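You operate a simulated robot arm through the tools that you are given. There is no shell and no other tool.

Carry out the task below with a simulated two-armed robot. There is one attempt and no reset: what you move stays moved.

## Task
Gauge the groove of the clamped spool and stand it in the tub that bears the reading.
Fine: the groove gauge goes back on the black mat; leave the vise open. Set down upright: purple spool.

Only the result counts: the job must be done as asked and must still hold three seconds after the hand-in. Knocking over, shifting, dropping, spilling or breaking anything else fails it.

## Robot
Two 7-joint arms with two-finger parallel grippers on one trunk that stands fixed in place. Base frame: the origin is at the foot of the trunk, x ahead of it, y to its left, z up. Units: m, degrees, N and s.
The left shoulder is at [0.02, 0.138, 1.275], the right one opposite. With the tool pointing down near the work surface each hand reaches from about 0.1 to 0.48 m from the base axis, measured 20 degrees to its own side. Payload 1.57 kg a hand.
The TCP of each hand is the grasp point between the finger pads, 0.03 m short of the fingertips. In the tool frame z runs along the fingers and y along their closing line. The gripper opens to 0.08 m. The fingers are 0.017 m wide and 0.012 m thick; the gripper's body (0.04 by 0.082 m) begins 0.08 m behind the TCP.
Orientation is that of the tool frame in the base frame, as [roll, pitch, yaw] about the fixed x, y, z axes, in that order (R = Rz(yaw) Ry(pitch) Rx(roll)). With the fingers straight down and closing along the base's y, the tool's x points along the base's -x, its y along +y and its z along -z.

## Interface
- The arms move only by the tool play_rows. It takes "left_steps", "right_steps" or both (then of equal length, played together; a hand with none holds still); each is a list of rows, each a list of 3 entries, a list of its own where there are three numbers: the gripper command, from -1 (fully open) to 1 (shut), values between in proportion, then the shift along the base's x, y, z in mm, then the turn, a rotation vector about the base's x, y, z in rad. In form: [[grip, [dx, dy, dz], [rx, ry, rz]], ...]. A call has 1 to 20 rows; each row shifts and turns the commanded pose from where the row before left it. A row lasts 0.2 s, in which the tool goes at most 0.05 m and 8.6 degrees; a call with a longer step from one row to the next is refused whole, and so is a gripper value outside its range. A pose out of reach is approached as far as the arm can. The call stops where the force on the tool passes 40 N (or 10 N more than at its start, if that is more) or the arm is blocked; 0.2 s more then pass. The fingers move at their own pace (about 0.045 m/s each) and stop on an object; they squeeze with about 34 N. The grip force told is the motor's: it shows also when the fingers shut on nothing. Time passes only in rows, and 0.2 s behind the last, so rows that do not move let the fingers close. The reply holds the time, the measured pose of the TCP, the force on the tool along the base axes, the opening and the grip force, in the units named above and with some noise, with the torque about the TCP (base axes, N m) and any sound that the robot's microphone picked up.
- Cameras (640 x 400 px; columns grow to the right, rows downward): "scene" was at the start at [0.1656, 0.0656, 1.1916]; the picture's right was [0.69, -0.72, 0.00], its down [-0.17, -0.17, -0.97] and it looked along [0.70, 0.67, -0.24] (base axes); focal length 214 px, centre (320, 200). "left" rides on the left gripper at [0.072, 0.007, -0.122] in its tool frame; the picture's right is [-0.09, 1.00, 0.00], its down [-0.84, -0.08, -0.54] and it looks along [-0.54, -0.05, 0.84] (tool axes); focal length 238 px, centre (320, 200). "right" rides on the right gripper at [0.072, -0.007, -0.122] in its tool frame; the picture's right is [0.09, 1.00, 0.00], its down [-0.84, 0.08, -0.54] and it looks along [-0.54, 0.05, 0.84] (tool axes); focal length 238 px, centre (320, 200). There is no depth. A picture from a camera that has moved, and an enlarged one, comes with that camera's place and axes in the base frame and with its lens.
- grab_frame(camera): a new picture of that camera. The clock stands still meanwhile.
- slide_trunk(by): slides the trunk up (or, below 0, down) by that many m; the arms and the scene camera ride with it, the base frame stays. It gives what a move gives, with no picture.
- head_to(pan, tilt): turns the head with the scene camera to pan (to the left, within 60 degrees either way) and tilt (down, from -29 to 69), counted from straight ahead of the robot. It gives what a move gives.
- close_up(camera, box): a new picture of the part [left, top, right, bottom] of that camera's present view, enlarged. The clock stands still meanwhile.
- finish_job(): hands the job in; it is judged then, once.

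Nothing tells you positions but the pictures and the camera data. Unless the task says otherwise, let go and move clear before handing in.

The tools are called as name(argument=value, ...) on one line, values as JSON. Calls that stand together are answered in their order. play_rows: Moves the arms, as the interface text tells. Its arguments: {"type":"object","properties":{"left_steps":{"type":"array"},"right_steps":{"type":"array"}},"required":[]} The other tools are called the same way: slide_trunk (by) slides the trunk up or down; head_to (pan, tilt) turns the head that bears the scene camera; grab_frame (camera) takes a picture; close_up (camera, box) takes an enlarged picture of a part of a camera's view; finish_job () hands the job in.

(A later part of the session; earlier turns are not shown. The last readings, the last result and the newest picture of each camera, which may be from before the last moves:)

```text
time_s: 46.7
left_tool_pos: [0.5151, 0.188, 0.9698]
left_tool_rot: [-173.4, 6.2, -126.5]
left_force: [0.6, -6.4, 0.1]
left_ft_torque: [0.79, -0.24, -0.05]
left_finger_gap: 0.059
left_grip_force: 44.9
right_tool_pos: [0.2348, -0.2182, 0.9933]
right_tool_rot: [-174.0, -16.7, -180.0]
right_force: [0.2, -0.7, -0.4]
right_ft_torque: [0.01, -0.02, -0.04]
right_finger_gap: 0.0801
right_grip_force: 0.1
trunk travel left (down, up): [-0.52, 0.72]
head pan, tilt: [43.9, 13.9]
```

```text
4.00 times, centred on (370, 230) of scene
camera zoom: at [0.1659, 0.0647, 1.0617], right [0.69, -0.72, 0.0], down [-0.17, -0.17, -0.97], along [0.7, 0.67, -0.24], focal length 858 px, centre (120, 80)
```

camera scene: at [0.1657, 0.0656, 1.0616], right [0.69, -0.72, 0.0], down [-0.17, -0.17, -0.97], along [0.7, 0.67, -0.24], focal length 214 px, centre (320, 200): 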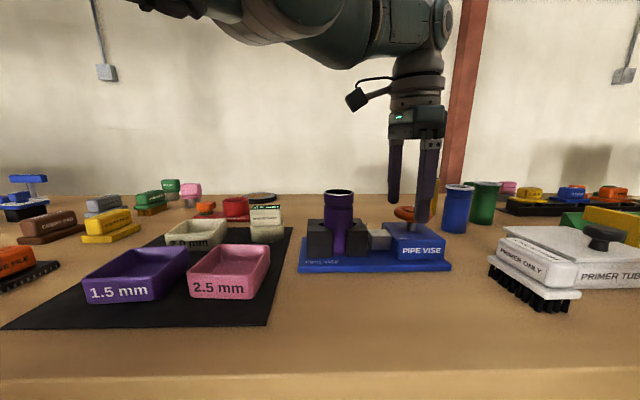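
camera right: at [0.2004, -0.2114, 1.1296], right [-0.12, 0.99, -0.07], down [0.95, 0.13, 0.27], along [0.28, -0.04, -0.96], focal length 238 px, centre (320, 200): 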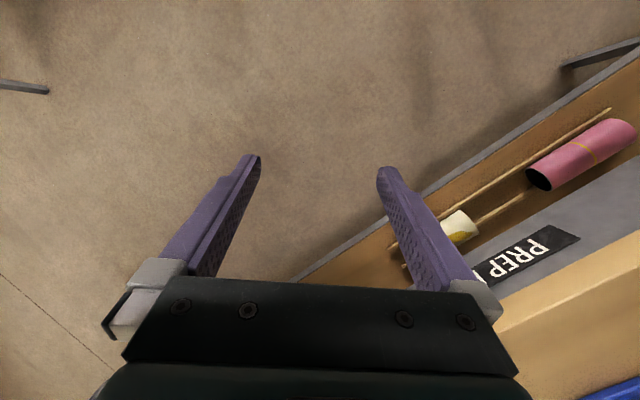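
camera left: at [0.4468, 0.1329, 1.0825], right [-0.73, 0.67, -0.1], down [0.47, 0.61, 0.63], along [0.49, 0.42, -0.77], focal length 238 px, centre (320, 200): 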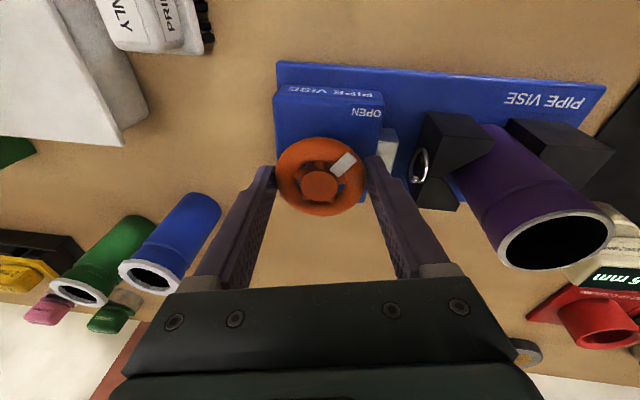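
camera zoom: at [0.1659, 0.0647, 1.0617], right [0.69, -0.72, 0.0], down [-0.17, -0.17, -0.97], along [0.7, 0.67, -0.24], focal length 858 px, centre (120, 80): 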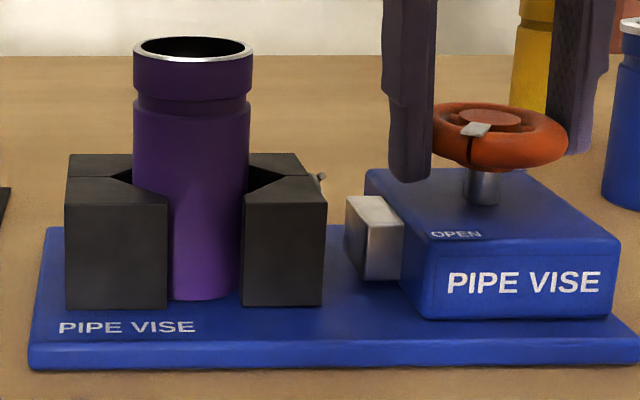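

The pointer is at OPEN and the jaw has backed off the spool. I'll nudge slightly further to make sure it's fully open.

play_rows(left_steps=[[1, [0, 0, 0], [-0.0139, -0.0016, 0.089]], [1, [0, 0, 0], [0, 0, 0]]])

close_up(camera="left", box=[240, 60, 480, 240])

close_up(camera="scene", box=[290, 180, 450, 280])

```text
time_s: 47.3
left_tool_pos: [0.5145, 0.1884, 0.9706]
left_tool_rot: [-172.9, 5.6, -121.3]
left_force: [1.6, -8.2, 0.4]
left_ft_torque: [0.93, -0.12, -0.08]
left_finger_gap: 0.0588
left_grip_force: 44.8
right_tool_pos: [0.2363, -0.219, 0.9939]
right_tool_rot: [-174.0, -16.6, -180.0]
right_force: [0.0, 0.4, -0.1]
right_ft_torque: [0.01, 0.02, 0.02]
right_finger_gap: 0.08
right_grip_force: 0.0
trunk travel left (down, up): [-0.52, 0.72]
head pan, tilt: [43.9, 13.9]
```

```text
2.22 times, centred on (360, 150) of left
camera zoom: at [0.4519, 0.1287, 1.0832], right [-0.79, 0.6, -0.11], down [0.41, 0.66, 0.62], along [0.45, 0.45, -0.77], focal length 530 px, centre (231, 311)
```

zoom: 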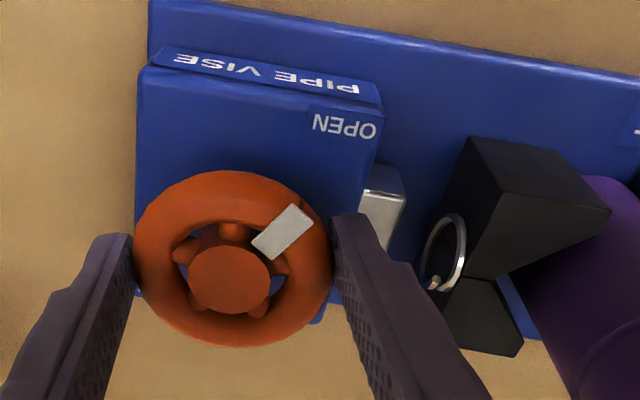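

```text
4.00 times, centred on (370, 230) of scene
camera zoom: at [0.1661, 0.0646, 1.0617], right [0.69, -0.72, 0.0], down [-0.17, -0.17, -0.97], along [0.7, 0.67, -0.24], focal length 858 px, centre (120, 80)
```

zoom: 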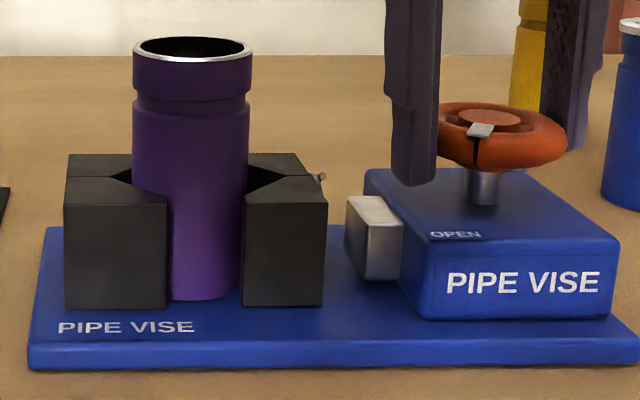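

The jaw hasn't moved further, so the vise is fully open. I'll release the wheel, lift off and slide the trunk back up.

play_rows(left_steps=[[-1, [0, 0, 0], [0, 0, 0]], [-1, [0, 0, 0], [0, 0, 0]], [-1, [0, 0, 0], [0, 0, 0]], [-1, [0, 0, 0], [0, 0, 0]], [-1, [0, 0, 15], [0, 0, 0]], [-1, [0, 0, 15], [0, 0, 0]], [-1, [0, 0, 0], [0, 0, 0]]])

grab_frame(camera="left")

```text
time_s: 49.1
left_tool_pos: [0.5024, 0.1873, 0.9663]
left_tool_rot: [-175.8, 3.6, -121.6]
left_force: [13.1, -4.5, 2.4]
left_ft_torque: [0.1, -0.12, 0.04]
left_finger_gap: 0.0802
left_grip_force: 0.1
left hand out of reach, approached as far as the arm can: row 6
right_tool_pos: [0.2371, -0.2181, 0.9939]
right_tool_rot: [-174.0, -16.6, 179.9]
right_force: [-1.0, 0.4, -0.2]
right_ft_torque: [0.0, 0.0, 0.0]
right_finger_gap: 0.0803
right_grip_force: 0.0
trunk travel left (down, up): [-0.52, 0.72]
head pan, tilt: [43.9, 13.9]
stopped in row 7 (left hand): the arm was blocked; the commanded pose is now the measured one
```

```text
taken
camera left: at [0.4468, 0.1283, 1.0815], right [-0.79, 0.6, -0.07], down [0.45, 0.66, 0.6], along [0.41, 0.44, -0.8], focal length 238 px, centre (320, 200)
```

left: 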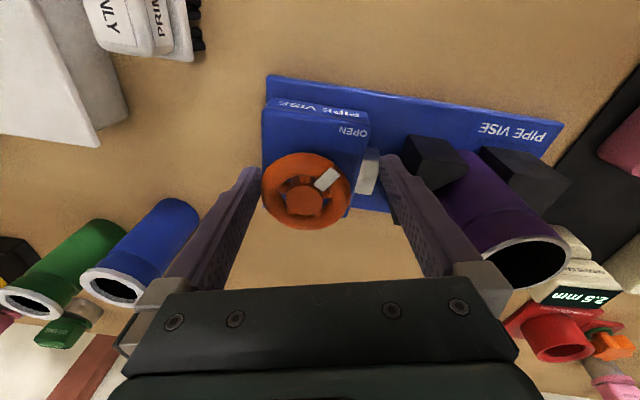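

The arm hit its reach limit while rising and eased back against the wheel rim (13 N). I'll take that pressure off before lifting.

play_rows(left_steps=[[-1, [4, 0, 0], [0, 0, 0]], [-1, [0, 0, 0], [0, 0, 0]]])

close_up(camera="left", box=[220, 100, 420, 260])

```text
time_s: 49.7
left_tool_pos: [0.5039, 0.187, 0.9651]
left_tool_rot: [-176.0, 3.6, -121.9]
left_force: [15.6, -7.1, 7.3]
left_ft_torque: [-0.07, -0.31, -0.05]
left_finger_gap: 0.08
left_grip_force: 0.1
left hand out of reach, approached as far as the arm can: row 1
right_tool_pos: [0.2387, -0.2187, 0.9949]
right_tool_rot: [-173.8, -16.5, -179.9]
right_force: [-0.4, 0.5, 0.7]
right_ft_torque: [0.06, 0.0, -0.02]
right_finger_gap: 0.0799
right_grip_force: 0.0
trunk travel left (down, up): [-0.52, 0.72]
head pan, tilt: [43.9, 13.9]
```

```text
2.50 times, centred on (320, 180) of left
camera zoom: at [0.4471, 0.1282, 1.0817], right [-0.79, 0.6, -0.07], down [0.45, 0.66, 0.6], along [0.4, 0.44, -0.8], focal length 596 px, centre (320, 250)
```

zoom: 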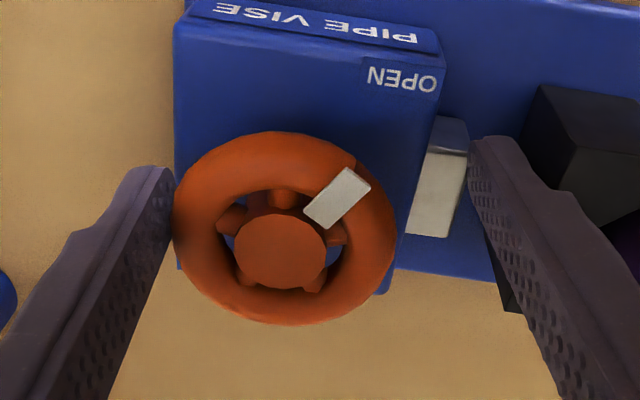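

The outer finger is lightly pressed on the rim. Restoring the lean I lost will give reach back and free it.

play_rows(left_steps=[[-1, [0, 0, 0], [0.006, -0.05, 0]], [-1, [4, 0.5, 0], [0.006, -0.04, 0]], [-1, [4, 0.5, 0], [0, 0, 0]], [-1, [0, 0, 0], [0, 0, 0]]])

close_up(camera="left", box=[220, 100, 420, 260])

```text
time_s: 50.7
left_tool_pos: [0.518, 0.1882, 0.9655]
left_tool_rot: [-172.2, 6.8, -121.4]
left_force: [0.1, -1.5, 0.0]
left_ft_torque: [-0.01, -0.03, 0.01]
left_finger_gap: 0.0803
left_grip_force: 0.0
left hand out of reach, approached as far as the arm can: row 1, 2
right_tool_pos: [0.2351, -0.2172, 0.9942]
right_tool_rot: [-173.9, -16.6, 179.9]
right_force: [0.3, 0.0, -0.2]
right_ft_torque: [0.01, 0.02, 0.01]
right_finger_gap: 0.0798
right_grip_force: 0.0
trunk travel left (down, up): [-0.52, 0.72]
head pan, tilt: [43.9, 13.9]
```

```text
2.50 times, centred on (320, 180) of left
camera zoom: at [0.4529, 0.128, 1.0757], right [-0.79, 0.61, -0.12], down [0.4, 0.65, 0.64], along [0.47, 0.46, -0.76], focal length 596 px, centre (320, 250)
```

zoom: 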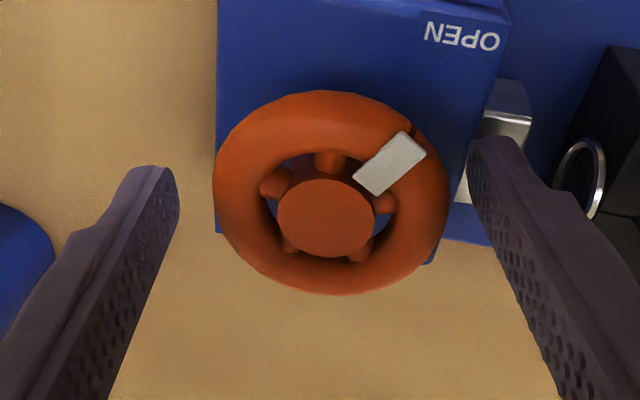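

The force is gone and the wheel sits free between the fingers. Sliding the trunk up lifts the hand straight off.

slide_trunk(by=0.13)

grab_frame(camera="scene")

grab_frame(camera="left")

```text
time_s: 52.3
left_tool_pos: [0.5181, 0.1881, 1.0945]
left_tool_rot: [-172.2, 6.8, -121.4]
left_force: [0.5, 0.4, 0.2]
left_ft_torque: [0.0, -0.01, 0.0]
left_finger_gap: 0.08
left_grip_force: 0.0
right_tool_pos: [0.2356, -0.2177, 1.1245]
right_tool_rot: [-173.9, -16.7, -179.9]
right_force: [-0.3, -0.4, -0.8]
right_ft_torque: [-0.01, 0.02, 0.02]
right_finger_gap: 0.0798
right_grip_force: 0.1
trunk travel left (down, up): [-0.65, 0.59]
head pan, tilt: [43.9, 13.9]
```

```text
taken
camera scene: at [0.1655, 0.0656, 1.1916], right [0.69, -0.72, 0.0], down [-0.17, -0.17, -0.97], along [0.7, 0.67, -0.24], focal length 214 px, centre (320, 200)
```

scene: 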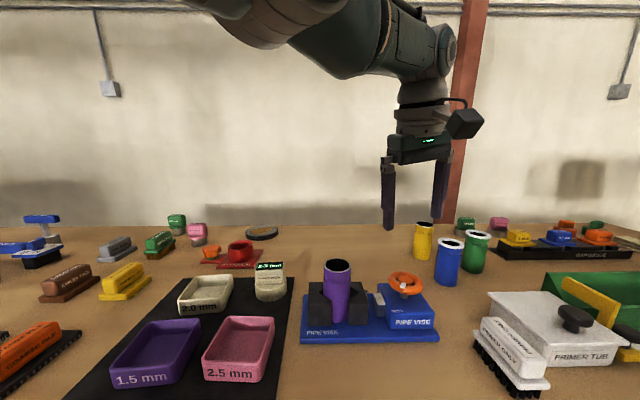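

```text
taken
camera left: at [0.4529, 0.1284, 1.205], right [-0.79, 0.61, -0.12], down [0.4, 0.65, 0.64], along [0.47, 0.46, -0.76], focal length 238 px, centre (320, 200)
```

left: 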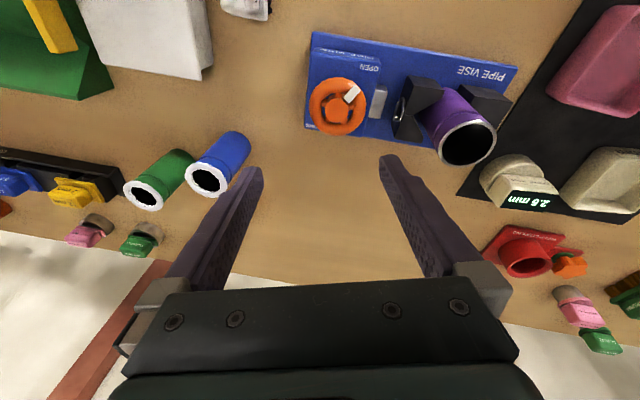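

The vise is open and the spool is standing. I'll move over the spool, straightening the tool and turning it so the fingers close across the jaws' free sides.

play_rows(left_steps=[[-1, [-20, 5, 0], [-0.0145, 0.0885, 0]], [-1, [-20, 5, 0], [-0.0145, 0.0885, 0]], [-1, [-4, 7, 0], [0, 0, -0.1335]], [-1, [-4, 7, 0], [0, 0, -0.1335]], [-1, [-4, 7, 0], [0, 0, -0.1335]], [-1, [-4, 7, 0], [0, 0, -0.1335]], [-1, [-4, 7, 0], [0, 0, -0.1335]], [-1, [-4, 7, 0], [0, 0, -0.1335]], [-1, [-4, 7, 0], [0, 0, -0.1335]], [-1, [-4, 7, 0], [0, 0, -0.1335]], [-1, [-4, 6, -5], [0, 0, -0.1335]], [-1, [-4, 6, -5], [0, 0, -0.1335]], [-1, [-4, 6, -5], [0, 0, -0.1335]], [-1, [-4, 6, 0], [0, 0, -0.1335]], [-1, [0, 0, 0], [0, 0, -0.1335]], [-1, [0, 0, 0], [0, 0, 0]]])

grab_frame(camera="left")

close_up(camera="scene", box=[280, 240, 400, 340])

```text
time_s: 55.7
left_tool_pos: [0.4722, 0.2845, 1.0823]
left_tool_rot: [-180.0, 0.1, 138.5]
left_force: [-0.8, -0.2, -0.4]
left_ft_torque: [-0.01, 0.01, 0.02]
left_finger_gap: 0.08
left_grip_force: 0.0
left hand out of reach, approached as far as the arm can: row 3, 4, 5, 6, 7, 8, 9, 10, 11, 12, 13, 14
right_tool_pos: [0.2355, -0.2184, 1.1247]
right_tool_rot: [-173.9, -16.7, 180.0]
right_force: [-1.2, -0.3, 0.0]
right_ft_torque: [-0.01, 0.01, 0.01]
right_finger_gap: 0.0799
right_grip_force: 0.1
trunk travel left (down, up): [-0.65, 0.59]
head pan, tilt: [43.9, 13.9]
```

```text
taken
camera left: at [0.4223, 0.3362, 1.2042], right [0.73, 0.69, 0.0], down [0.58, -0.61, 0.54], along [0.37, -0.4, -0.84], focal length 238 px, centre (320, 200)
```

left: 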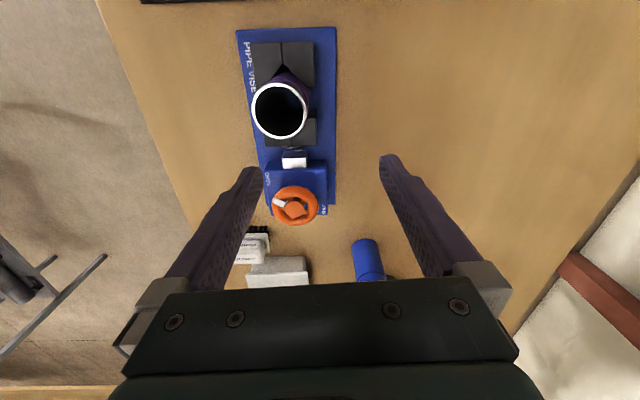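

```text
4.00 times, centred on (340, 290) of scene
camera zoom: at [0.1656, 0.0656, 1.1916], right [0.69, -0.72, 0.0], down [-0.17, -0.17, -0.97], along [0.7, 0.67, -0.24], focal length 858 px, centre (240, -160)
```

zoom: 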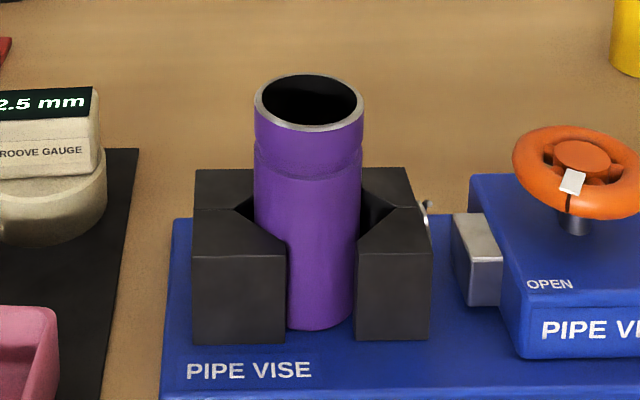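

The spool hasn't moved: its top is still at about (0.430, 0.2785). I'll centre over it and look before lowering.

play_rows(left_steps=[[-1, [-21.2, -3, 0], [0, 0, 0]], [-1, [-21.3, -3, 0], [0, 0, 0]], [-1, [0, 0, -25], [0, 0, 0]], [-1, [0, 0, 0], [0, 0, 0]]])

grab_frame(camera="left")

close_up(camera="scene", box=[280, 200, 400, 340])

```text
time_s: 56.7
left_tool_pos: [0.4741, 0.2828, 1.0573]
left_tool_rot: [-179.9, 0.0, 138.7]
left_force: [0.6, -0.4, -0.6]
left_ft_torque: [-0.02, -0.02, 0.0]
left_finger_gap: 0.0799
left_grip_force: 0.2
left hand out of reach, approached as far as the arm can: row 1, 2
right_tool_pos: [0.2341, -0.2174, 1.1237]
right_tool_rot: [-173.9, -16.7, -179.9]
right_force: [0.1, -0.1, -0.7]
right_ft_torque: [-0.03, -0.01, 0.01]
right_finger_gap: 0.0801
right_grip_force: 0.0
trunk travel left (down, up): [-0.65, 0.59]
head pan, tilt: [43.9, 13.9]
```

```text
taken
camera left: at [0.4225, 0.3354, 1.1787], right [0.73, 0.69, 0.0], down [0.58, -0.61, 0.54], along [0.37, -0.39, -0.84], focal length 238 px, centre (320, 200)
```

left: 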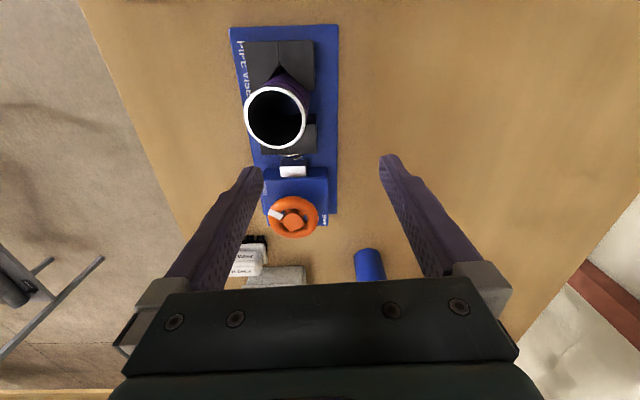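

```text
2.86 times, centred on (340, 270) of scene
camera zoom: at [0.1656, 0.0656, 1.1916], right [0.69, -0.72, 0.0], down [-0.17, -0.17, -0.97], along [0.7, 0.67, -0.24], focal length 613 px, centre (263, 0)
```

zoom: 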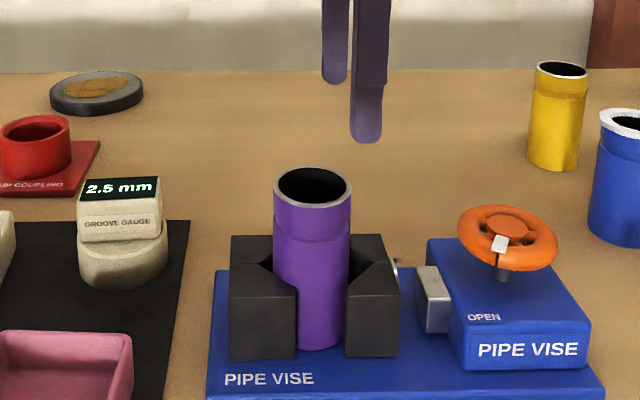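

The arm reports out of reach when moving inward, although it was here before, so its joints must be in an awkward posture. I'll probe with small moves.

play_rows(left_steps=[[-1, [-5, 0, 0], [0, 0, 0]], [-1, [-5, 0, 0], [0, 0, 0]], [-1, [0, 0, 0], [0, 0, 0]]])

play_rows(left_steps=[[-1, [0, 0, 0], [0, 0, 0.13]], [-1, [-5, 0, 0], [0, 0, 0.13]], [-1, [-5, 0, 0], [0, 0, 0.13]], [-1, [-5, 0, 0], [0, 0, 0.13]], [-1, [0, 0, 0], [0, 0, 0]]])

```text
time_s: 57.5
left_tool_pos: [0.4739, 0.2818, 1.0566]
left_tool_rot: [-179.9, 0.0, 138.7]
left_force: [0.4, -0.1, 0.4]
left_ft_torque: [0.03, -0.01, 0.0]
left_finger_gap: 0.0801
left_grip_force: 0.0
left hand out of reach, approached as far as the arm can: row 1, 2
right_tool_pos: [0.2348, -0.2187, 1.124]
right_tool_rot: [-174.0, -16.7, 180.0]
right_force: [-0.8, -0.8, 1.2]
right_ft_torque: [0.02, 0.0, -0.01]
right_finger_gap: 0.0801
right_grip_force: 0.0
trunk travel left (down, up): [-0.65, 0.59]
head pan, tilt: [43.9, 13.9]
```

```text
time_s: 58.7
left_tool_pos: [0.4721, 0.2855, 1.0569]
left_tool_rot: [-179.9, -0.1, 168.6]
left_force: [-0.1, 0.2, 0.0]
left_ft_torque: [0.04, -0.01, 0.0]
left_finger_gap: 0.0799
left_grip_force: 0.1
left hand out of reach, approached as far as the arm can: row 2, 3, 4
right_tool_pos: [0.2354, -0.2176, 1.1242]
right_tool_rot: [-173.9, -16.7, -180.0]
right_force: [0.4, -0.7, 0.1]
right_ft_torque: [-0.01, 0.0, 0.01]
right_finger_gap: 0.0801
right_grip_force: 0.1
trunk travel left (down, up): [-0.65, 0.59]
head pan, tilt: [43.9, 13.9]
```

Inward moves stall as if the arm is fully stretched. I'll try escaping with an upward and sideways move so the elbow can bend.

play_rows(left_steps=[[-1, [0, 0, 30], [0, 0, 0]], [-1, [0, 0, 30], [0, 0, 0]], [-1, [-10, -3, 10], [0, 0, 0]], [-1, [0, 0, 0], [0, 0, 0]]])

grab_frame(camera="scene")

```text
time_s: 59.9
left_tool_pos: [0.4524, 0.2834, 1.0852]
left_tool_rot: [-178.3, -5.5, 168.7]
left_force: [0.8, 0.7, -0.6]
left_ft_torque: [-0.01, -0.03, -0.01]
left_finger_gap: 0.0804
left_grip_force: 0.0
left hand out of reach, approached as far as the arm can: row 3
right_tool_pos: [0.2343, -0.2182, 1.1238]
right_tool_rot: [-174.0, -16.8, -179.9]
right_force: [-0.5, 0.0, 0.3]
right_ft_torque: [0.0, -0.02, 0.01]
right_finger_gap: 0.0797
right_grip_force: 0.0
trunk travel left (down, up): [-0.65, 0.59]
head pan, tilt: [43.9, 13.9]
stopped in row 4 (left hand): the arm was blocked; the commanded pose is now the measured one
```

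```text
taken
camera scene: at [0.1656, 0.0656, 1.1916], right [0.69, -0.72, 0.0], down [-0.17, -0.17, -0.97], along [0.7, 0.67, -0.24], focal length 214 px, centre (320, 200)
```

scene: 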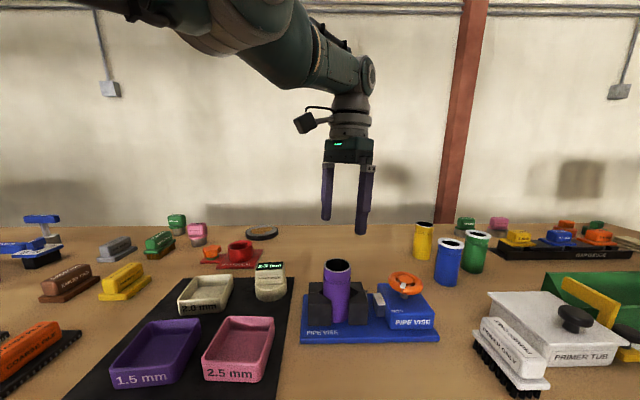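

It moved inward and up. I'll continue inward in small steps.

play_rows(left_steps=[[-1, [-10, 0, 0], [0, 0, 0]], [-1, [-10, 0, 0], [0, 0, 0]], [-1, [0, 0, 0], [0, 0, 0]]])

```text
time_s: 60.7
left_tool_pos: [0.4516, 0.2831, 1.0859]
left_tool_rot: [-178.5, -5.3, 168.8]
left_force: [0.5, -0.2, -0.6]
left_ft_torque: [0.02, 0.02, 0.03]
left_finger_gap: 0.0799
left_grip_force: 0.0
left hand out of reach, approached as far as the arm can: row 1, 2
right_tool_pos: [0.2351, -0.2171, 1.1236]
right_tool_rot: [-174.0, -16.7, 180.0]
right_force: [-0.2, -0.9, 0.3]
right_ft_torque: [0.02, 0.02, -0.01]
right_finger_gap: 0.08
right_grip_force: 0.1
trunk travel left (down, up): [-0.65, 0.59]
head pan, tilt: [43.9, 13.9]
```

Raising seems to be what lets the elbow rearrange, so I'll go up slowly with pauses.

play_rows(left_steps=[[-1, [0, 0, 10], [0, 0, 0]], [-1, [0, 0, 10], [0, 0, 0]], [-1, [0, 0, 10], [0, 0, 0]], [-1, [0, 0, 10], [0, 0, 0]], [-1, [0, 0, 0], [0, 0, 0]]])

play_rows(left_steps=[[-1, [-10, 0, 0], [0, 0, 0]], [-1, [-10, 0, 0], [0, 0, 0]], [-1, [0, 0, 0], [0, 0, 0]]])

grab_frame(camera="scene")

```text
time_s: 61.9
left_tool_pos: [0.4504, 0.2839, 1.1275]
left_tool_rot: [-178.4, -5.3, 168.8]
left_force: [-0.4, 0.0, -0.1]
left_ft_torque: [-0.01, 0.0, -0.01]
left_finger_gap: 0.0799
left_grip_force: 0.2
right_tool_pos: [0.2349, -0.2162, 1.1237]
right_tool_rot: [-174.0, -16.7, -180.0]
right_force: [-0.4, -0.3, -0.1]
right_ft_torque: [0.0, 0.0, 0.01]
right_finger_gap: 0.08
right_grip_force: 0.1
trunk travel left (down, up): [-0.65, 0.59]
head pan, tilt: [43.9, 13.9]
```

```text
time_s: 62.7
left_tool_pos: [0.4502, 0.2824, 1.1266]
left_tool_rot: [-178.4, -5.4, 168.7]
left_force: [0.5, -0.9, 0.0]
left_ft_torque: [0.02, 0.02, 0.0]
left_finger_gap: 0.0799
left_grip_force: 0.0
left hand out of reach, approached as far as the arm can: row 1, 2
right_tool_pos: [0.2352, -0.2163, 1.1241]
right_tool_rot: [-174.0, -16.8, 180.0]
right_force: [-1.0, 0.4, 0.4]
right_ft_torque: [0.02, -0.01, 0.04]
right_finger_gap: 0.0799
right_grip_force: 0.1
trunk travel left (down, up): [-0.65, 0.59]
head pan, tilt: [43.9, 13.9]
```

```text
taken
camera scene: at [0.1656, 0.0656, 1.1916], right [0.69, -0.72, 0.0], down [-0.17, -0.17, -0.97], along [0.7, 0.67, -0.24], focal length 214 px, centre (320, 200)
```

scene: 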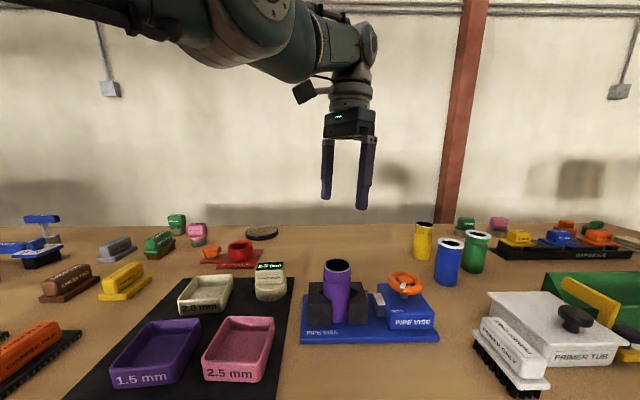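

Height moves work freely but inward x doesn't. Let me test sideways motion to learn which joint is limiting.

play_rows(left_steps=[[-1, [0, 10, 0], [0, 0, 0]], [-1, [0, 10, 0], [0, 0, 0]], [-1, [0, 10, 0], [0, 0, 0]], [-1, [0, 10, 0], [0, 0, 0]], [-1, [0, 0, 0], [0, 0, 0]]])

play_rows(left_steps=[[-1, [-10, 10, 0], [0, 0, 0]], [-1, [-10, 10, 0], [0, 0, 0]], [-1, [0, 0, 0], [0, 0, 0]]])

```text
time_s: 63.9
left_tool_pos: [0.4374, 0.3213, 1.1122]
left_tool_rot: [-177.9, -6.9, 168.6]
left_force: [-0.5, -0.4, -0.1]
left_ft_torque: [-0.01, 0.0, 0.04]
left_finger_gap: 0.0803
left_grip_force: 0.0
left hand out of reach, approached as far as the arm can: row 2, 3
right_tool_pos: [0.2349, -0.2176, 1.124]
right_tool_rot: [-174.1, -16.7, -180.0]
right_force: [1.2, -0.8, -0.5]
right_ft_torque: [-0.02, 0.0, 0.02]
right_finger_gap: 0.08
right_grip_force: 0.1
trunk travel left (down, up): [-0.65, 0.59]
head pan, tilt: [43.9, 13.9]
```

```text
time_s: 64.9
left_tool_pos: [0.4154, 0.3399, 1.0869]
left_tool_rot: [-177.0, -11.3, 167.7]
left_force: [0.5, 0.2, 0.2]
left_ft_torque: [-0.02, 0.01, 0.01]
left_finger_gap: 0.0798
left_grip_force: 0.1
left hand out of reach, approached as far as the arm can: row 1, 2
right_tool_pos: [0.2353, -0.2168, 1.1249]
right_tool_rot: [-174.1, -16.7, -179.9]
right_force: [-0.3, 0.6, 0.5]
right_ft_torque: [0.06, -0.03, 0.0]
right_finger_gap: 0.08
right_grip_force: 0.0
trunk travel left (down, up): [-0.65, 0.59]
head pan, tilt: [43.9, 13.9]
stopped in row 3 (left hand): the arm was blocked; the commanded pose is now the measured one
```

The wrist behaves as if stuck on the edge of its reach with a straight elbow. A larger downward-and-inward step should get the elbow bending; the space beneath here is clear down to z≈1.0.

play_rows(left_steps=[[-1, [-14, -4, -44], [0, 0, 0]], [-1, [0, 0, 0], [0, 0, 0]], [-1, [0, 0, 0], [0, 0, 0]]])

grab_frame(camera="scene")

```text
time_s: 65.7
left_tool_pos: [0.4156, 0.3397, 1.0425]
left_tool_rot: [-177.2, -11.0, 167.9]
left_force: [-0.2, -0.5, 0.3]
left_ft_torque: [-0.03, -0.03, -0.04]
left_finger_gap: 0.0797
left_grip_force: 0.1
left hand out of reach, approached as far as the arm can: row 1
right_tool_pos: [0.2358, -0.2173, 1.1238]
right_tool_rot: [-174.0, -16.6, 180.0]
right_force: [-0.4, -0.6, -0.7]
right_ft_torque: [0.0, 0.02, 0.0]
right_finger_gap: 0.08
right_grip_force: 0.2
trunk travel left (down, up): [-0.65, 0.59]
head pan, tilt: [43.9, 13.9]
```

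```text
taken
camera scene: at [0.1656, 0.0656, 1.1917], right [0.69, -0.72, 0.0], down [-0.17, -0.17, -0.97], along [0.7, 0.67, -0.24], focal length 214 px, centre (320, 200)
```

scene: 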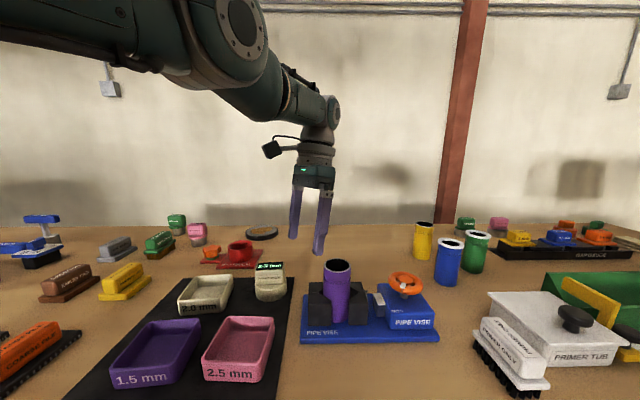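

Still stuck radially, while vertical motion works. I'll try a sideways step to the right combined with an inward part.

play_rows(left_steps=[[-1, [8, -46, 5], [0, 0, 0]], [-1, [0, 0, 0], [0, 0, 0]], [-1, [0, 0, 0], [0, 0, 0]]])

play_rows(left_steps=[[-1, [-8, -3, 0], [0, 0, 0]], [-1, [-8, -3, 0], [0, 0, 0]], [-1, [0, 0, 0], [0, 0, 0]]])

```text
time_s: 66.5
left_tool_pos: [0.4284, 0.2963, 1.0469]
left_tool_rot: [-177.3, -11.1, 167.8]
left_force: [0.1, 0.5, -0.8]
left_ft_torque: [0.03, -0.01, 0.01]
left_finger_gap: 0.0799
left_grip_force: 0.0
left hand out of reach, approached as far as the arm can: row 1
right_tool_pos: [0.235, -0.2181, 1.124]
right_tool_rot: [-174.0, -16.6, -180.0]
right_force: [-0.5, -0.2, -0.4]
right_ft_torque: [0.01, 0.02, -0.02]
right_finger_gap: 0.0801
right_grip_force: 0.1
trunk travel left (down, up): [-0.65, 0.59]
head pan, tilt: [43.9, 13.9]
```

```text
time_s: 67.3
left_tool_pos: [0.428, 0.2945, 1.0473]
left_tool_rot: [-177.2, -11.2, 167.8]
left_force: [0.7, 0.2, -0.3]
left_ft_torque: [0.0, 0.02, 0.0]
left_finger_gap: 0.0799
left_grip_force: 0.0
left hand out of reach, approached as far as the arm can: row 1, 2
right_tool_pos: [0.2335, -0.2196, 1.1237]
right_tool_rot: [-174.0, -16.7, 179.9]
right_force: [-0.1, 0.6, 0.4]
right_ft_torque: [0.0, -0.03, -0.01]
right_finger_gap: 0.0799
right_grip_force: 0.1
trunk travel left (down, up): [-0.65, 0.59]
head pan, tilt: [43.9, 13.9]
```

Let me check whether moving outward is possible from here, which tells me if the elbow is really straight or another joint is at its limit.

play_rows(left_steps=[[-1, [8, 3, 0], [0, 0, 0]], [-1, [8, 3, 0], [0, 0, 0]], [-1, [0, 0, 0], [0, 0, 0]]])

play_rows(left_steps=[[-1, [-8, -3, 0], [0, 0, 0]], [-1, [-8, -3, 0], [0, 0, 0]], [-1, [0, 0, 0], [0, 0, 0]]])

```text
time_s: 68.1
left_tool_pos: [0.4298, 0.2963, 1.0469]
left_tool_rot: [-177.2, -11.0, 167.9]
left_force: [0.8, -1.0, -0.5]
left_ft_torque: [-0.01, -0.02, 0.01]
left_finger_gap: 0.08
left_grip_force: 0.0
left hand out of reach, approached as far as the arm can: row 1, 2
right_tool_pos: [0.2347, -0.2175, 1.1234]
right_tool_rot: [-174.0, -16.7, -180.0]
right_force: [-0.1, 0.2, 0.8]
right_ft_torque: [-0.05, -0.01, 0.01]
right_finger_gap: 0.0799
right_grip_force: 0.0
trunk travel left (down, up): [-0.65, 0.59]
head pan, tilt: [43.9, 13.9]
```

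```text
time_s: 68.9
left_tool_pos: [0.4275, 0.2967, 1.0475]
left_tool_rot: [-177.2, -11.0, 167.8]
left_force: [-0.8, -0.4, -0.1]
left_ft_torque: [0.03, -0.01, -0.03]
left_finger_gap: 0.0796
left_grip_force: 0.1
left hand out of reach, approached as far as the arm can: row 1, 2
right_tool_pos: [0.2351, -0.2184, 1.1242]
right_tool_rot: [-174.0, -16.7, -180.0]
right_force: [-1.1, -0.5, -0.4]
right_ft_torque: [-0.04, 0.0, -0.02]
right_finger_gap: 0.0799
right_grip_force: 0.1
trunk travel left (down, up): [-0.65, 0.59]
head pan, tilt: [43.9, 13.9]
```

Neither in nor out is possible, so the elbow is exactly straight. Turning the hand in yaw should make the joints share the motion and bend the elbow a bit, so I'll turn it while asking for small inward steps.

play_rows(left_steps=[[-1, [0, 0, 0], [0, 0, -0.14]], [-1, [0, 0, 0], [0, 0, -0.14]], [-1, [-2, -1, 0], [0, 0, -0.14]], [-1, [-3, -1, 0], [0, 0, -0.14]], [-1, [-3, -1, 0], [0, 0, -0.14]], [-1, [-3, -1, 0], [0, 0, -0.14]], [-1, [0, 0, 0], [0, 0, 0]]])

```text
time_s: 70.5
left_tool_pos: [0.4456, 0.2961, 1.0455]
left_tool_rot: [-177.2, -11.0, 119.6]
left_force: [0.9, 0.6, -0.1]
left_ft_torque: [0.02, -0.03, 0.02]
left_finger_gap: 0.0798
left_grip_force: 0.0
left hand out of reach, approached as far as the arm can: row 3, 4, 5, 6
right_tool_pos: [0.2351, -0.2162, 1.1244]
right_tool_rot: [-174.0, -16.7, -180.0]
right_force: [0.0, 0.8, -0.2]
right_ft_torque: [0.02, -0.03, 0.03]
right_finger_gap: 0.0799
right_grip_force: 0.0
trunk travel left (down, up): [-0.65, 0.59]
head pan, tilt: [43.9, 13.9]
```

I'll lift for safety and try larger inward requests, since small ones may give the solver too little to work with.

play_rows(left_steps=[[-1, [0, 0, 25], [0, 0, 0]], [-1, [0, 0, 20], [0, 0, 0]], [-1, [-45, -16, 0], [0, 0, 0]], [-1, [0, 0, 0], [0, 0, 0]]])

play_rows(left_steps=[[-1, [-45, -16, 0], [0, 0, 0]], [-1, [-45, -16, 0], [0, 0, 0]], [-1, [0, 0, 0], [0, 0, 0]]])

```text
time_s: 71.5
left_tool_pos: [0.4426, 0.2933, 1.0842]
left_tool_rot: [-176.0, -11.3, 119.9]
left_force: [-0.3, -0.3, -0.1]
left_ft_torque: [-0.01, 0.0, -0.02]
left_finger_gap: 0.0801
left_grip_force: 0.0
left hand out of reach, approached as far as the arm can: row 3
right_tool_pos: [0.2352, -0.2182, 1.1238]
right_tool_rot: [-174.0, -16.7, -179.9]
right_force: [-0.4, 0.2, -0.6]
right_ft_torque: [-0.01, 0.03, -0.03]
right_finger_gap: 0.0797
right_grip_force: 0.0
trunk travel left (down, up): [-0.65, 0.59]
head pan, tilt: [43.9, 13.9]
```

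```text
time_s: 72.3
left_tool_pos: [0.4426, 0.286, 1.0857]
left_tool_rot: [-175.8, -11.2, 120.1]
left_force: [0.3, 0.3, 0.0]
left_ft_torque: [0.01, 0.01, 0.01]
left_finger_gap: 0.0804
left_grip_force: 0.0
left hand out of reach, approached as far as the arm can: row 1, 2
right_tool_pos: [0.2351, -0.2181, 1.1245]
right_tool_rot: [-174.1, -16.7, -180.0]
right_force: [0.1, -0.4, 0.0]
right_ft_torque: [0.01, 0.03, 0.0]
right_finger_gap: 0.0799
right_grip_force: 0.1
trunk travel left (down, up): [-0.65, 0.59]
head pan, tilt: [43.9, 13.9]
```

No luck yet. Next I'll tilt the tool outward about the wrist, with matching TCP shift so the wrist stays put, then ask for an inward move.

play_rows(left_steps=[[-1, [26, 9, 0], [0.045, -0.13, 0]], [-1, [26, 9, 4], [0.045, -0.13, 0]], [-1, [-15, -5, 0], [0, 0, 0]], [-1, [-15, -5, 0], [0, 0, 0]], [-1, [0, 0, 0], [0, 0, 0]]])

```text
time_s: 73.5
left_tool_pos: [0.4955, 0.2999, 1.0852]
left_tool_rot: [168.9, -8.1, 122.7]
left_force: [0.2, -0.2, -0.4]
left_ft_torque: [0.02, -0.02, 0.0]
left_finger_gap: 0.0801
left_grip_force: 0.0
left hand out of reach, approached as far as the arm can: row 3, 4
right_tool_pos: [0.2345, -0.2172, 1.1229]
right_tool_rot: [-174.0, -16.7, -179.9]
right_force: [0.3, 0.1, -0.7]
right_ft_torque: [0.0, -0.01, -0.01]
right_finger_gap: 0.08
right_grip_force: 0.1
trunk travel left (down, up): [-0.65, 0.59]
head pan, tilt: [43.9, 13.9]
```

Now the opposite: tilt the fingers inward about the wrist, then request inward motion.

play_rows(left_steps=[[-1, [-26, -9, 0], [-0.045, 0.13, 0]], [-1, [-26, -9, 0], [-0.045, 0.13, 0]], [-1, [-26, -9, 0], [-0.045, 0.13, 0]], [-1, [-26, -9, 6], [-0.045, 0.13, 0]], [-1, [-24, -8, 10], [-0.045, 0.13, 0]], [-1, [-15, -5, 0], [0, 0, 0]], [-1, [-15, -5, 0], [0, 0, 0]], [-1, [0, 0, 0], [0, 0, 0]]])

grab_frame(camera="scene")

```text
time_s: 75.5
left_tool_pos: [0.3963, 0.2584, 1.0833]
left_tool_rot: [-161.2, -14.5, 116.6]
left_force: [0.3, -0.3, 0.6]
left_ft_torque: [0.0, 0.02, 0.01]
left_finger_gap: 0.08
left_grip_force: 0.0
left hand out of reach, approached as far as the arm can: row 4, 5, 6, 7
right_tool_pos: [0.2353, -0.2174, 1.1243]
right_tool_rot: [-174.0, -16.6, -180.0]
right_force: [0.2, 0.0, 0.1]
right_ft_torque: [0.02, -0.05, 0.03]
right_finger_gap: 0.0798
right_grip_force: 0.0
trunk travel left (down, up): [-0.65, 0.59]
head pan, tilt: [43.9, 13.9]
stopped in row 8 (left hand): the arm was blocked; the commanded pose is now the measured one
```

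```text
taken
camera scene: at [0.1656, 0.0656, 1.1916], right [0.69, -0.72, 0.0], down [-0.17, -0.17, -0.97], along [0.7, 0.67, -0.24], focal length 214 px, centre (320, 200)
```

scene: 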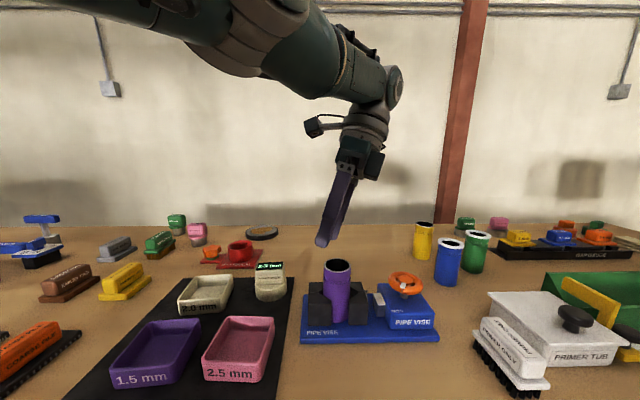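

I'll straighten the tool to vertical again first, keeping the wrist in place, so that turning it in yaw doesn't disturb the wrist.

play_rows(left_steps=[[-1, [19, -3.5, -3], [-0.0175, -0.1014, 0]], [-1, [19, -3.5, -3], [-0.0175, -0.1014, 0]], [-1, [19, -3.5, -3], [-0.0175, -0.1014, 0]], [-1, [19, -3.5, -3], [-0.0175, -0.1014, 0]], [-1, [0, 0, 0], [0, 0, 0]]])

play_rows(left_steps=[[-1, [-12, -4, 0], [0, 0, 0.14]], [-1, [-12, -4, 0], [0, 0, 0.14]], [-1, [-12, -4, 0], [0, 0, 0.14]], [-1, [-12, -4, 0], [0, 0, 0.14]], [-1, [-12, -4, 0], [0, 0, 0.14]], [-1, [-12, -4, 0], [0, 0, 0.14]], [-1, [-12, -4, 0], [0, 0, 0.14]], [-1, [-12, -4, 0], [0, 0, 0.14]], [-1, [0, 0, 0], [0, 0, 0]]])

```text
time_s: 76.7
left_tool_pos: [0.4789, 0.2449, 1.0704]
left_tool_rot: [-179.9, 0.2, 118.9]
left_force: [0.2, -0.5, -0.3]
left_ft_torque: [-0.03, 0.03, 0.04]
left_finger_gap: 0.0796
left_grip_force: 0.1
left hand out of reach, approached as far as the arm can: row 3
right_tool_pos: [0.2355, -0.217, 1.1244]
right_tool_rot: [-174.0, -16.8, 179.9]
right_force: [0.1, -0.5, 0.2]
right_ft_torque: [0.0, -0.01, 0.02]
right_finger_gap: 0.0796
right_grip_force: 0.1
trunk travel left (down, up): [-0.65, 0.59]
head pan, tilt: [43.9, 13.9]
```

```text
time_s: 78.7
left_tool_pos: [0.4792, 0.2196, 1.0692]
left_tool_rot: [179.9, -0.3, -176.6]
left_force: [0.4, -0.2, -0.6]
left_ft_torque: [-0.02, 0.03, 0.05]
left_finger_gap: 0.0801
left_grip_force: 0.1
left hand out of reach, approached as far as the arm can: row 1, 2, 3, 4, 5, 6, 7, 8
right_tool_pos: [0.2345, -0.2179, 1.1228]
right_tool_rot: [-174.0, -16.7, 179.9]
right_force: [0.3, 0.1, 0.6]
right_ft_torque: [0.0, -0.01, 0.0]
right_finger_gap: 0.0798
right_grip_force: 0.0
trunk travel left (down, up): [-0.65, 0.59]
head pan, tilt: [43.9, 13.9]
```

The hand slides on a much smaller circle than expected, as if a shoulder joint were at its limit. I'll look at the arm itself.

head_to(pan=55, tilt=-22)

grab_frame(camera="scene")

grab_frame(camera="left")

```text
time_s: 79.7
left_tool_pos: [0.4802, 0.2187, 1.0686]
left_tool_rot: [179.8, -0.3, -176.8]
left_force: [-0.2, -0.3, -0.5]
left_ft_torque: [0.04, -0.01, 0.01]
left_finger_gap: 0.0804
left_grip_force: 0.0
right_tool_pos: [0.2335, -0.2171, 1.1237]
right_tool_rot: [-174.0, -16.7, 180.0]
right_force: [0.1, -0.4, -1.0]
right_ft_torque: [0.01, 0.0, -0.01]
right_finger_gap: 0.0803
right_grip_force: 0.1
trunk travel left (down, up): [-0.65, 0.59]
head pan, tilt: [55.0, -22.0]
```

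```text
taken
camera scene: at [0.1408, 0.0616, 1.2458], right [0.82, -0.57, 0.0], down [0.21, 0.31, -0.93], along [0.53, 0.76, 0.37], focal length 214 px, centre (320, 200)
```

scene: 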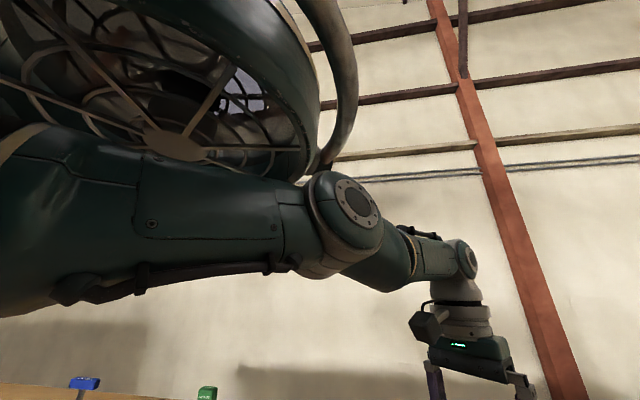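

```text
taken
camera left: at [0.4068, 0.2221, 1.1918], right [0.04, 1.0, 0.0], down [0.84, -0.03, 0.54], along [0.54, -0.02, -0.84], focal length 238 px, centre (320, 200)
```

left: 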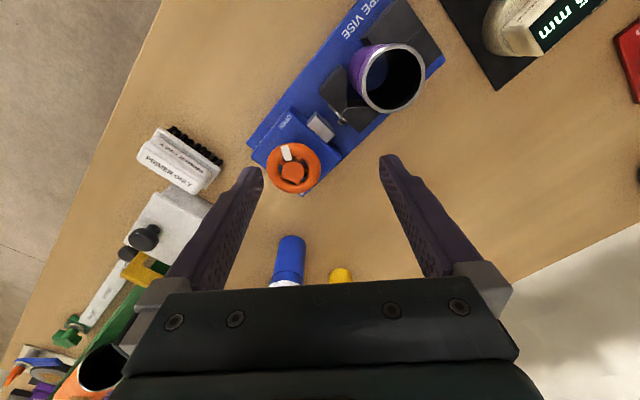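

The arm isn't straight: the elbow has rolled up high, so a shoulder joint is likely at its upper limit. If I raise the trunk and lower the hand relative to the shoulder, the upper arm should drop away from that limit.

slide_trunk(by=0.15)

play_rows(left_steps=[[-1, [0, 0, -25], [0, 0, 0]], [-1, [0, 0, -25], [0, 0, 0]], [-1, [0, 0, -25], [0, 0, 0]], [-1, [0, 0, -25], [0, 0, 0]], [-1, [0, 0, -25], [0, 0, 0]], [-1, [0, 0, 0], [0, 0, 0]]])

play_rows(left_steps=[[-1, [-10, 0, 0], [0, 0, 0]], [-1, [-10, 0, 0], [0, 0, 0]], [-1, [-10, 0, 0], [0, 0, 0]], [-1, [0, 0, 0], [0, 0, 0]]])

grab_frame(camera="scene")

```text
time_s: 81.5
left_tool_pos: [0.4791, 0.2186, 1.2195]
left_tool_rot: [179.9, -0.3, -176.8]
left_force: [-0.3, 0.2, 0.6]
left_ft_torque: [0.0, 0.0, 0.04]
left_finger_gap: 0.0799
left_grip_force: 0.1
right_tool_pos: [0.2339, -0.2179, 1.2738]
right_tool_rot: [-174.1, -16.6, -180.0]
right_force: [0.2, 1.1, 0.2]
right_ft_torque: [0.01, 0.0, 0.01]
right_finger_gap: 0.0801
right_grip_force: 0.1
trunk travel left (down, up): [-0.8, 0.44]
head pan, tilt: [55.0, -22.0]
```

```text
time_s: 82.9
left_tool_pos: [0.4683, 0.2187, 1.0995]
left_tool_rot: [179.9, 0.2, -176.7]
left_force: [-0.2, 0.5, 0.1]
left_ft_torque: [-0.02, 0.0, -0.02]
left_finger_gap: 0.0799
left_grip_force: 0.1
left hand out of reach, approached as far as the arm can: row 4, 5
right_tool_pos: [0.2351, -0.2175, 1.2731]
right_tool_rot: [-173.9, -16.6, -179.8]
right_force: [-0.2, -0.3, 0.0]
right_ft_torque: [-0.03, 0.01, 0.03]
right_finger_gap: 0.0799
right_grip_force: 0.1
trunk travel left (down, up): [-0.8, 0.44]
head pan, tilt: [55.0, -22.0]
```

```text
time_s: 83.9
left_tool_pos: [0.4645, 0.218, 1.0933]
left_tool_rot: [179.8, 0.0, -176.8]
left_force: [-0.5, 0.1, -0.2]
left_ft_torque: [0.02, -0.04, 0.01]
left_finger_gap: 0.08
left_grip_force: 0.1
left hand out of reach, approached as far as the arm can: row 1, 2, 3
right_tool_pos: [0.2351, -0.2172, 1.274]
right_tool_rot: [-174.0, -16.6, 179.9]
right_force: [0.6, -0.2, 0.1]
right_ft_torque: [0.02, 0.0, 0.01]
right_finger_gap: 0.0799
right_grip_force: 0.1
trunk travel left (down, up): [-0.8, 0.44]
head pan, tilt: [55.0, -22.0]
```

```text
taken
camera scene: at [0.1407, 0.0616, 1.3958], right [0.82, -0.57, 0.0], down [0.21, 0.31, -0.93], along [0.53, 0.76, 0.37], focal length 214 px, centre (320, 200)
```

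scene: 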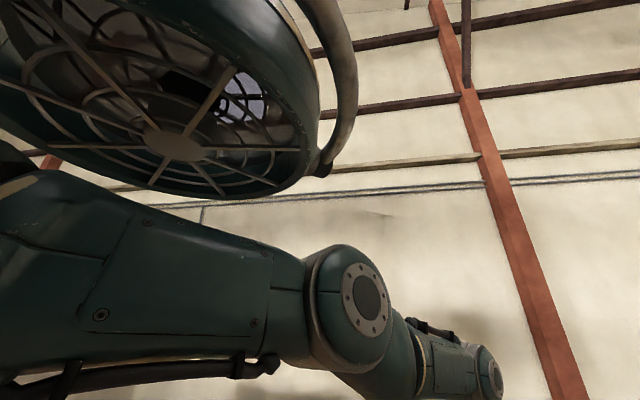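

The hand does ride a sphere around the shoulder. In the earlier bent posture the elbow hung down, so leaning the fingers outward while pulling inward should bend it the right way. I'll try that combination.

play_rows(left_steps=[[-1, [-8, -2, 0], [0.02, -0.14, 0]], [-1, [-8, -2, 0], [0.02, -0.14, 0]], [-1, [-8, -2, 0], [0.02, -0.14, 0]], [-1, [0, 0, 0], [0, 0, 0]]])

play_rows(left_steps=[[-1, [-10, -2, 0], [0, 0, 0]], [-1, [-10, -2, 0], [0, 0, 0]], [-1, [0, 0, 0], [0, 0, 0]]])

```text
time_s: 84.9
left_tool_pos: [0.5331, 0.2157, 1.0618]
left_tool_rot: [177.7, 24.2, -177.1]
left_force: [-0.6, 0.2, -0.1]
left_ft_torque: [0.03, 0.0, -0.04]
left_finger_gap: 0.0802
left_grip_force: 0.1
left hand out of reach, approached as far as the arm can: row 1, 2, 3
right_tool_pos: [0.2345, -0.2172, 1.274]
right_tool_rot: [-173.9, -16.7, -180.0]
right_force: [0.4, 0.4, 0.1]
right_ft_torque: [0.03, -0.03, 0.04]
right_finger_gap: 0.08
right_grip_force: 0.0
trunk travel left (down, up): [-0.8, 0.44]
head pan, tilt: [55.0, -22.0]
```

```text
time_s: 85.7
left_tool_pos: [0.5299, 0.2117, 1.0546]
left_tool_rot: [177.6, 24.3, -177.2]
left_force: [-0.8, 0.2, -0.1]
left_ft_torque: [0.02, 0.02, 0.0]
left_finger_gap: 0.08
left_grip_force: 0.2
left hand out of reach, approached as far as the arm can: row 1, 2
right_tool_pos: [0.2344, -0.2183, 1.275]
right_tool_rot: [-173.9, -16.6, -180.0]
right_force: [0.2, -0.1, -0.6]
right_ft_torque: [0.0, 0.02, 0.02]
right_finger_gap: 0.0802
right_grip_force: 0.1
trunk travel left (down, up): [-0.8, 0.44]
head pan, tilt: [55.0, -22.0]
```

Not yet. Now the reverse combination: straighten the lean while pulling inward a bit more than the wrist-neutral amount.

play_rows(left_steps=[[-1, [-40, -7, -4], [-0.02, 0.14, 0]], [-1, [-40, -7, -4], [-0.02, 0.14, 0]], [-1, [-40, -7, -4], [-0.02, 0.14, 0]], [-1, [0, 0, 0], [0, 0, 0]]])

grab_frame(camera="scene")

```text
time_s: 86.7
left_tool_pos: [0.4416, 0.188, 1.0299]
left_tool_rot: [179.9, -0.2, -176.6]
left_force: [0.4, -0.7, 0.0]
left_ft_torque: [0.0, 0.0, 0.05]
left_finger_gap: 0.0801
left_grip_force: 0.0
left hand out of reach, approached as far as the arm can: row 1, 2, 3
right_tool_pos: [0.2342, -0.2165, 1.2754]
right_tool_rot: [-174.0, -16.7, 179.9]
right_force: [-0.2, -0.1, 0.6]
right_ft_torque: [0.02, 0.02, 0.02]
right_finger_gap: 0.0797
right_grip_force: 0.0
trunk travel left (down, up): [-0.8, 0.44]
head pan, tilt: [55.0, -22.0]
```

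```text
taken
camera scene: at [0.1407, 0.0616, 1.3958], right [0.82, -0.57, 0.0], down [0.21, 0.31, -0.93], along [0.53, 0.76, 0.37], focal length 214 px, centre (320, 200)
```

scene: 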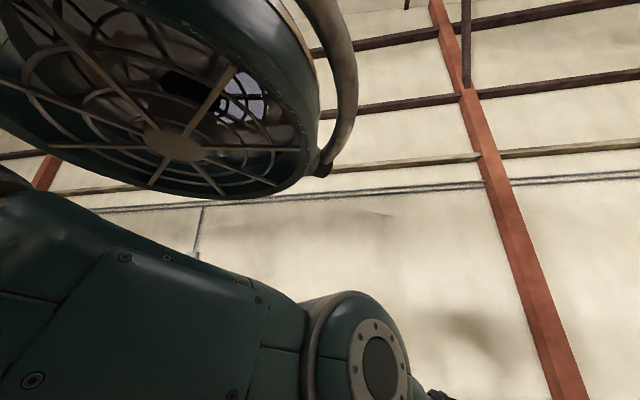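

Interesting: I can navigate on this sphere, and the trunk slide supplies the missing direction. First I'll test whether a pure upward move works from this inclined posture.

play_rows(left_steps=[[-1, [0, 0, 20], [0, 0, 0]], [-1, [0, 0, 20], [0, 0, 0]], [-1, [0, 0, 0], [0, 0, 0]]])

```text
time_s: 87.5
left_tool_pos: [0.4559, 0.1878, 1.0646]
left_tool_rot: [179.9, -0.1, -176.8]
left_force: [0.2, -0.7, 0.9]
left_ft_torque: [0.01, 0.03, -0.02]
left_finger_gap: 0.0799
left_grip_force: 0.1
left hand out of reach, approached as far as the arm can: row 1, 2
right_tool_pos: [0.2351, -0.2166, 1.2738]
right_tool_rot: [-173.9, -16.6, -180.0]
right_force: [-1.1, 0.1, 0.2]
right_ft_torque: [0.0, -0.01, 0.02]
right_finger_gap: 0.0798
right_grip_force: 0.0
trunk travel left (down, up): [-0.8, 0.44]
head pan, tilt: [55.0, -22.0]
```

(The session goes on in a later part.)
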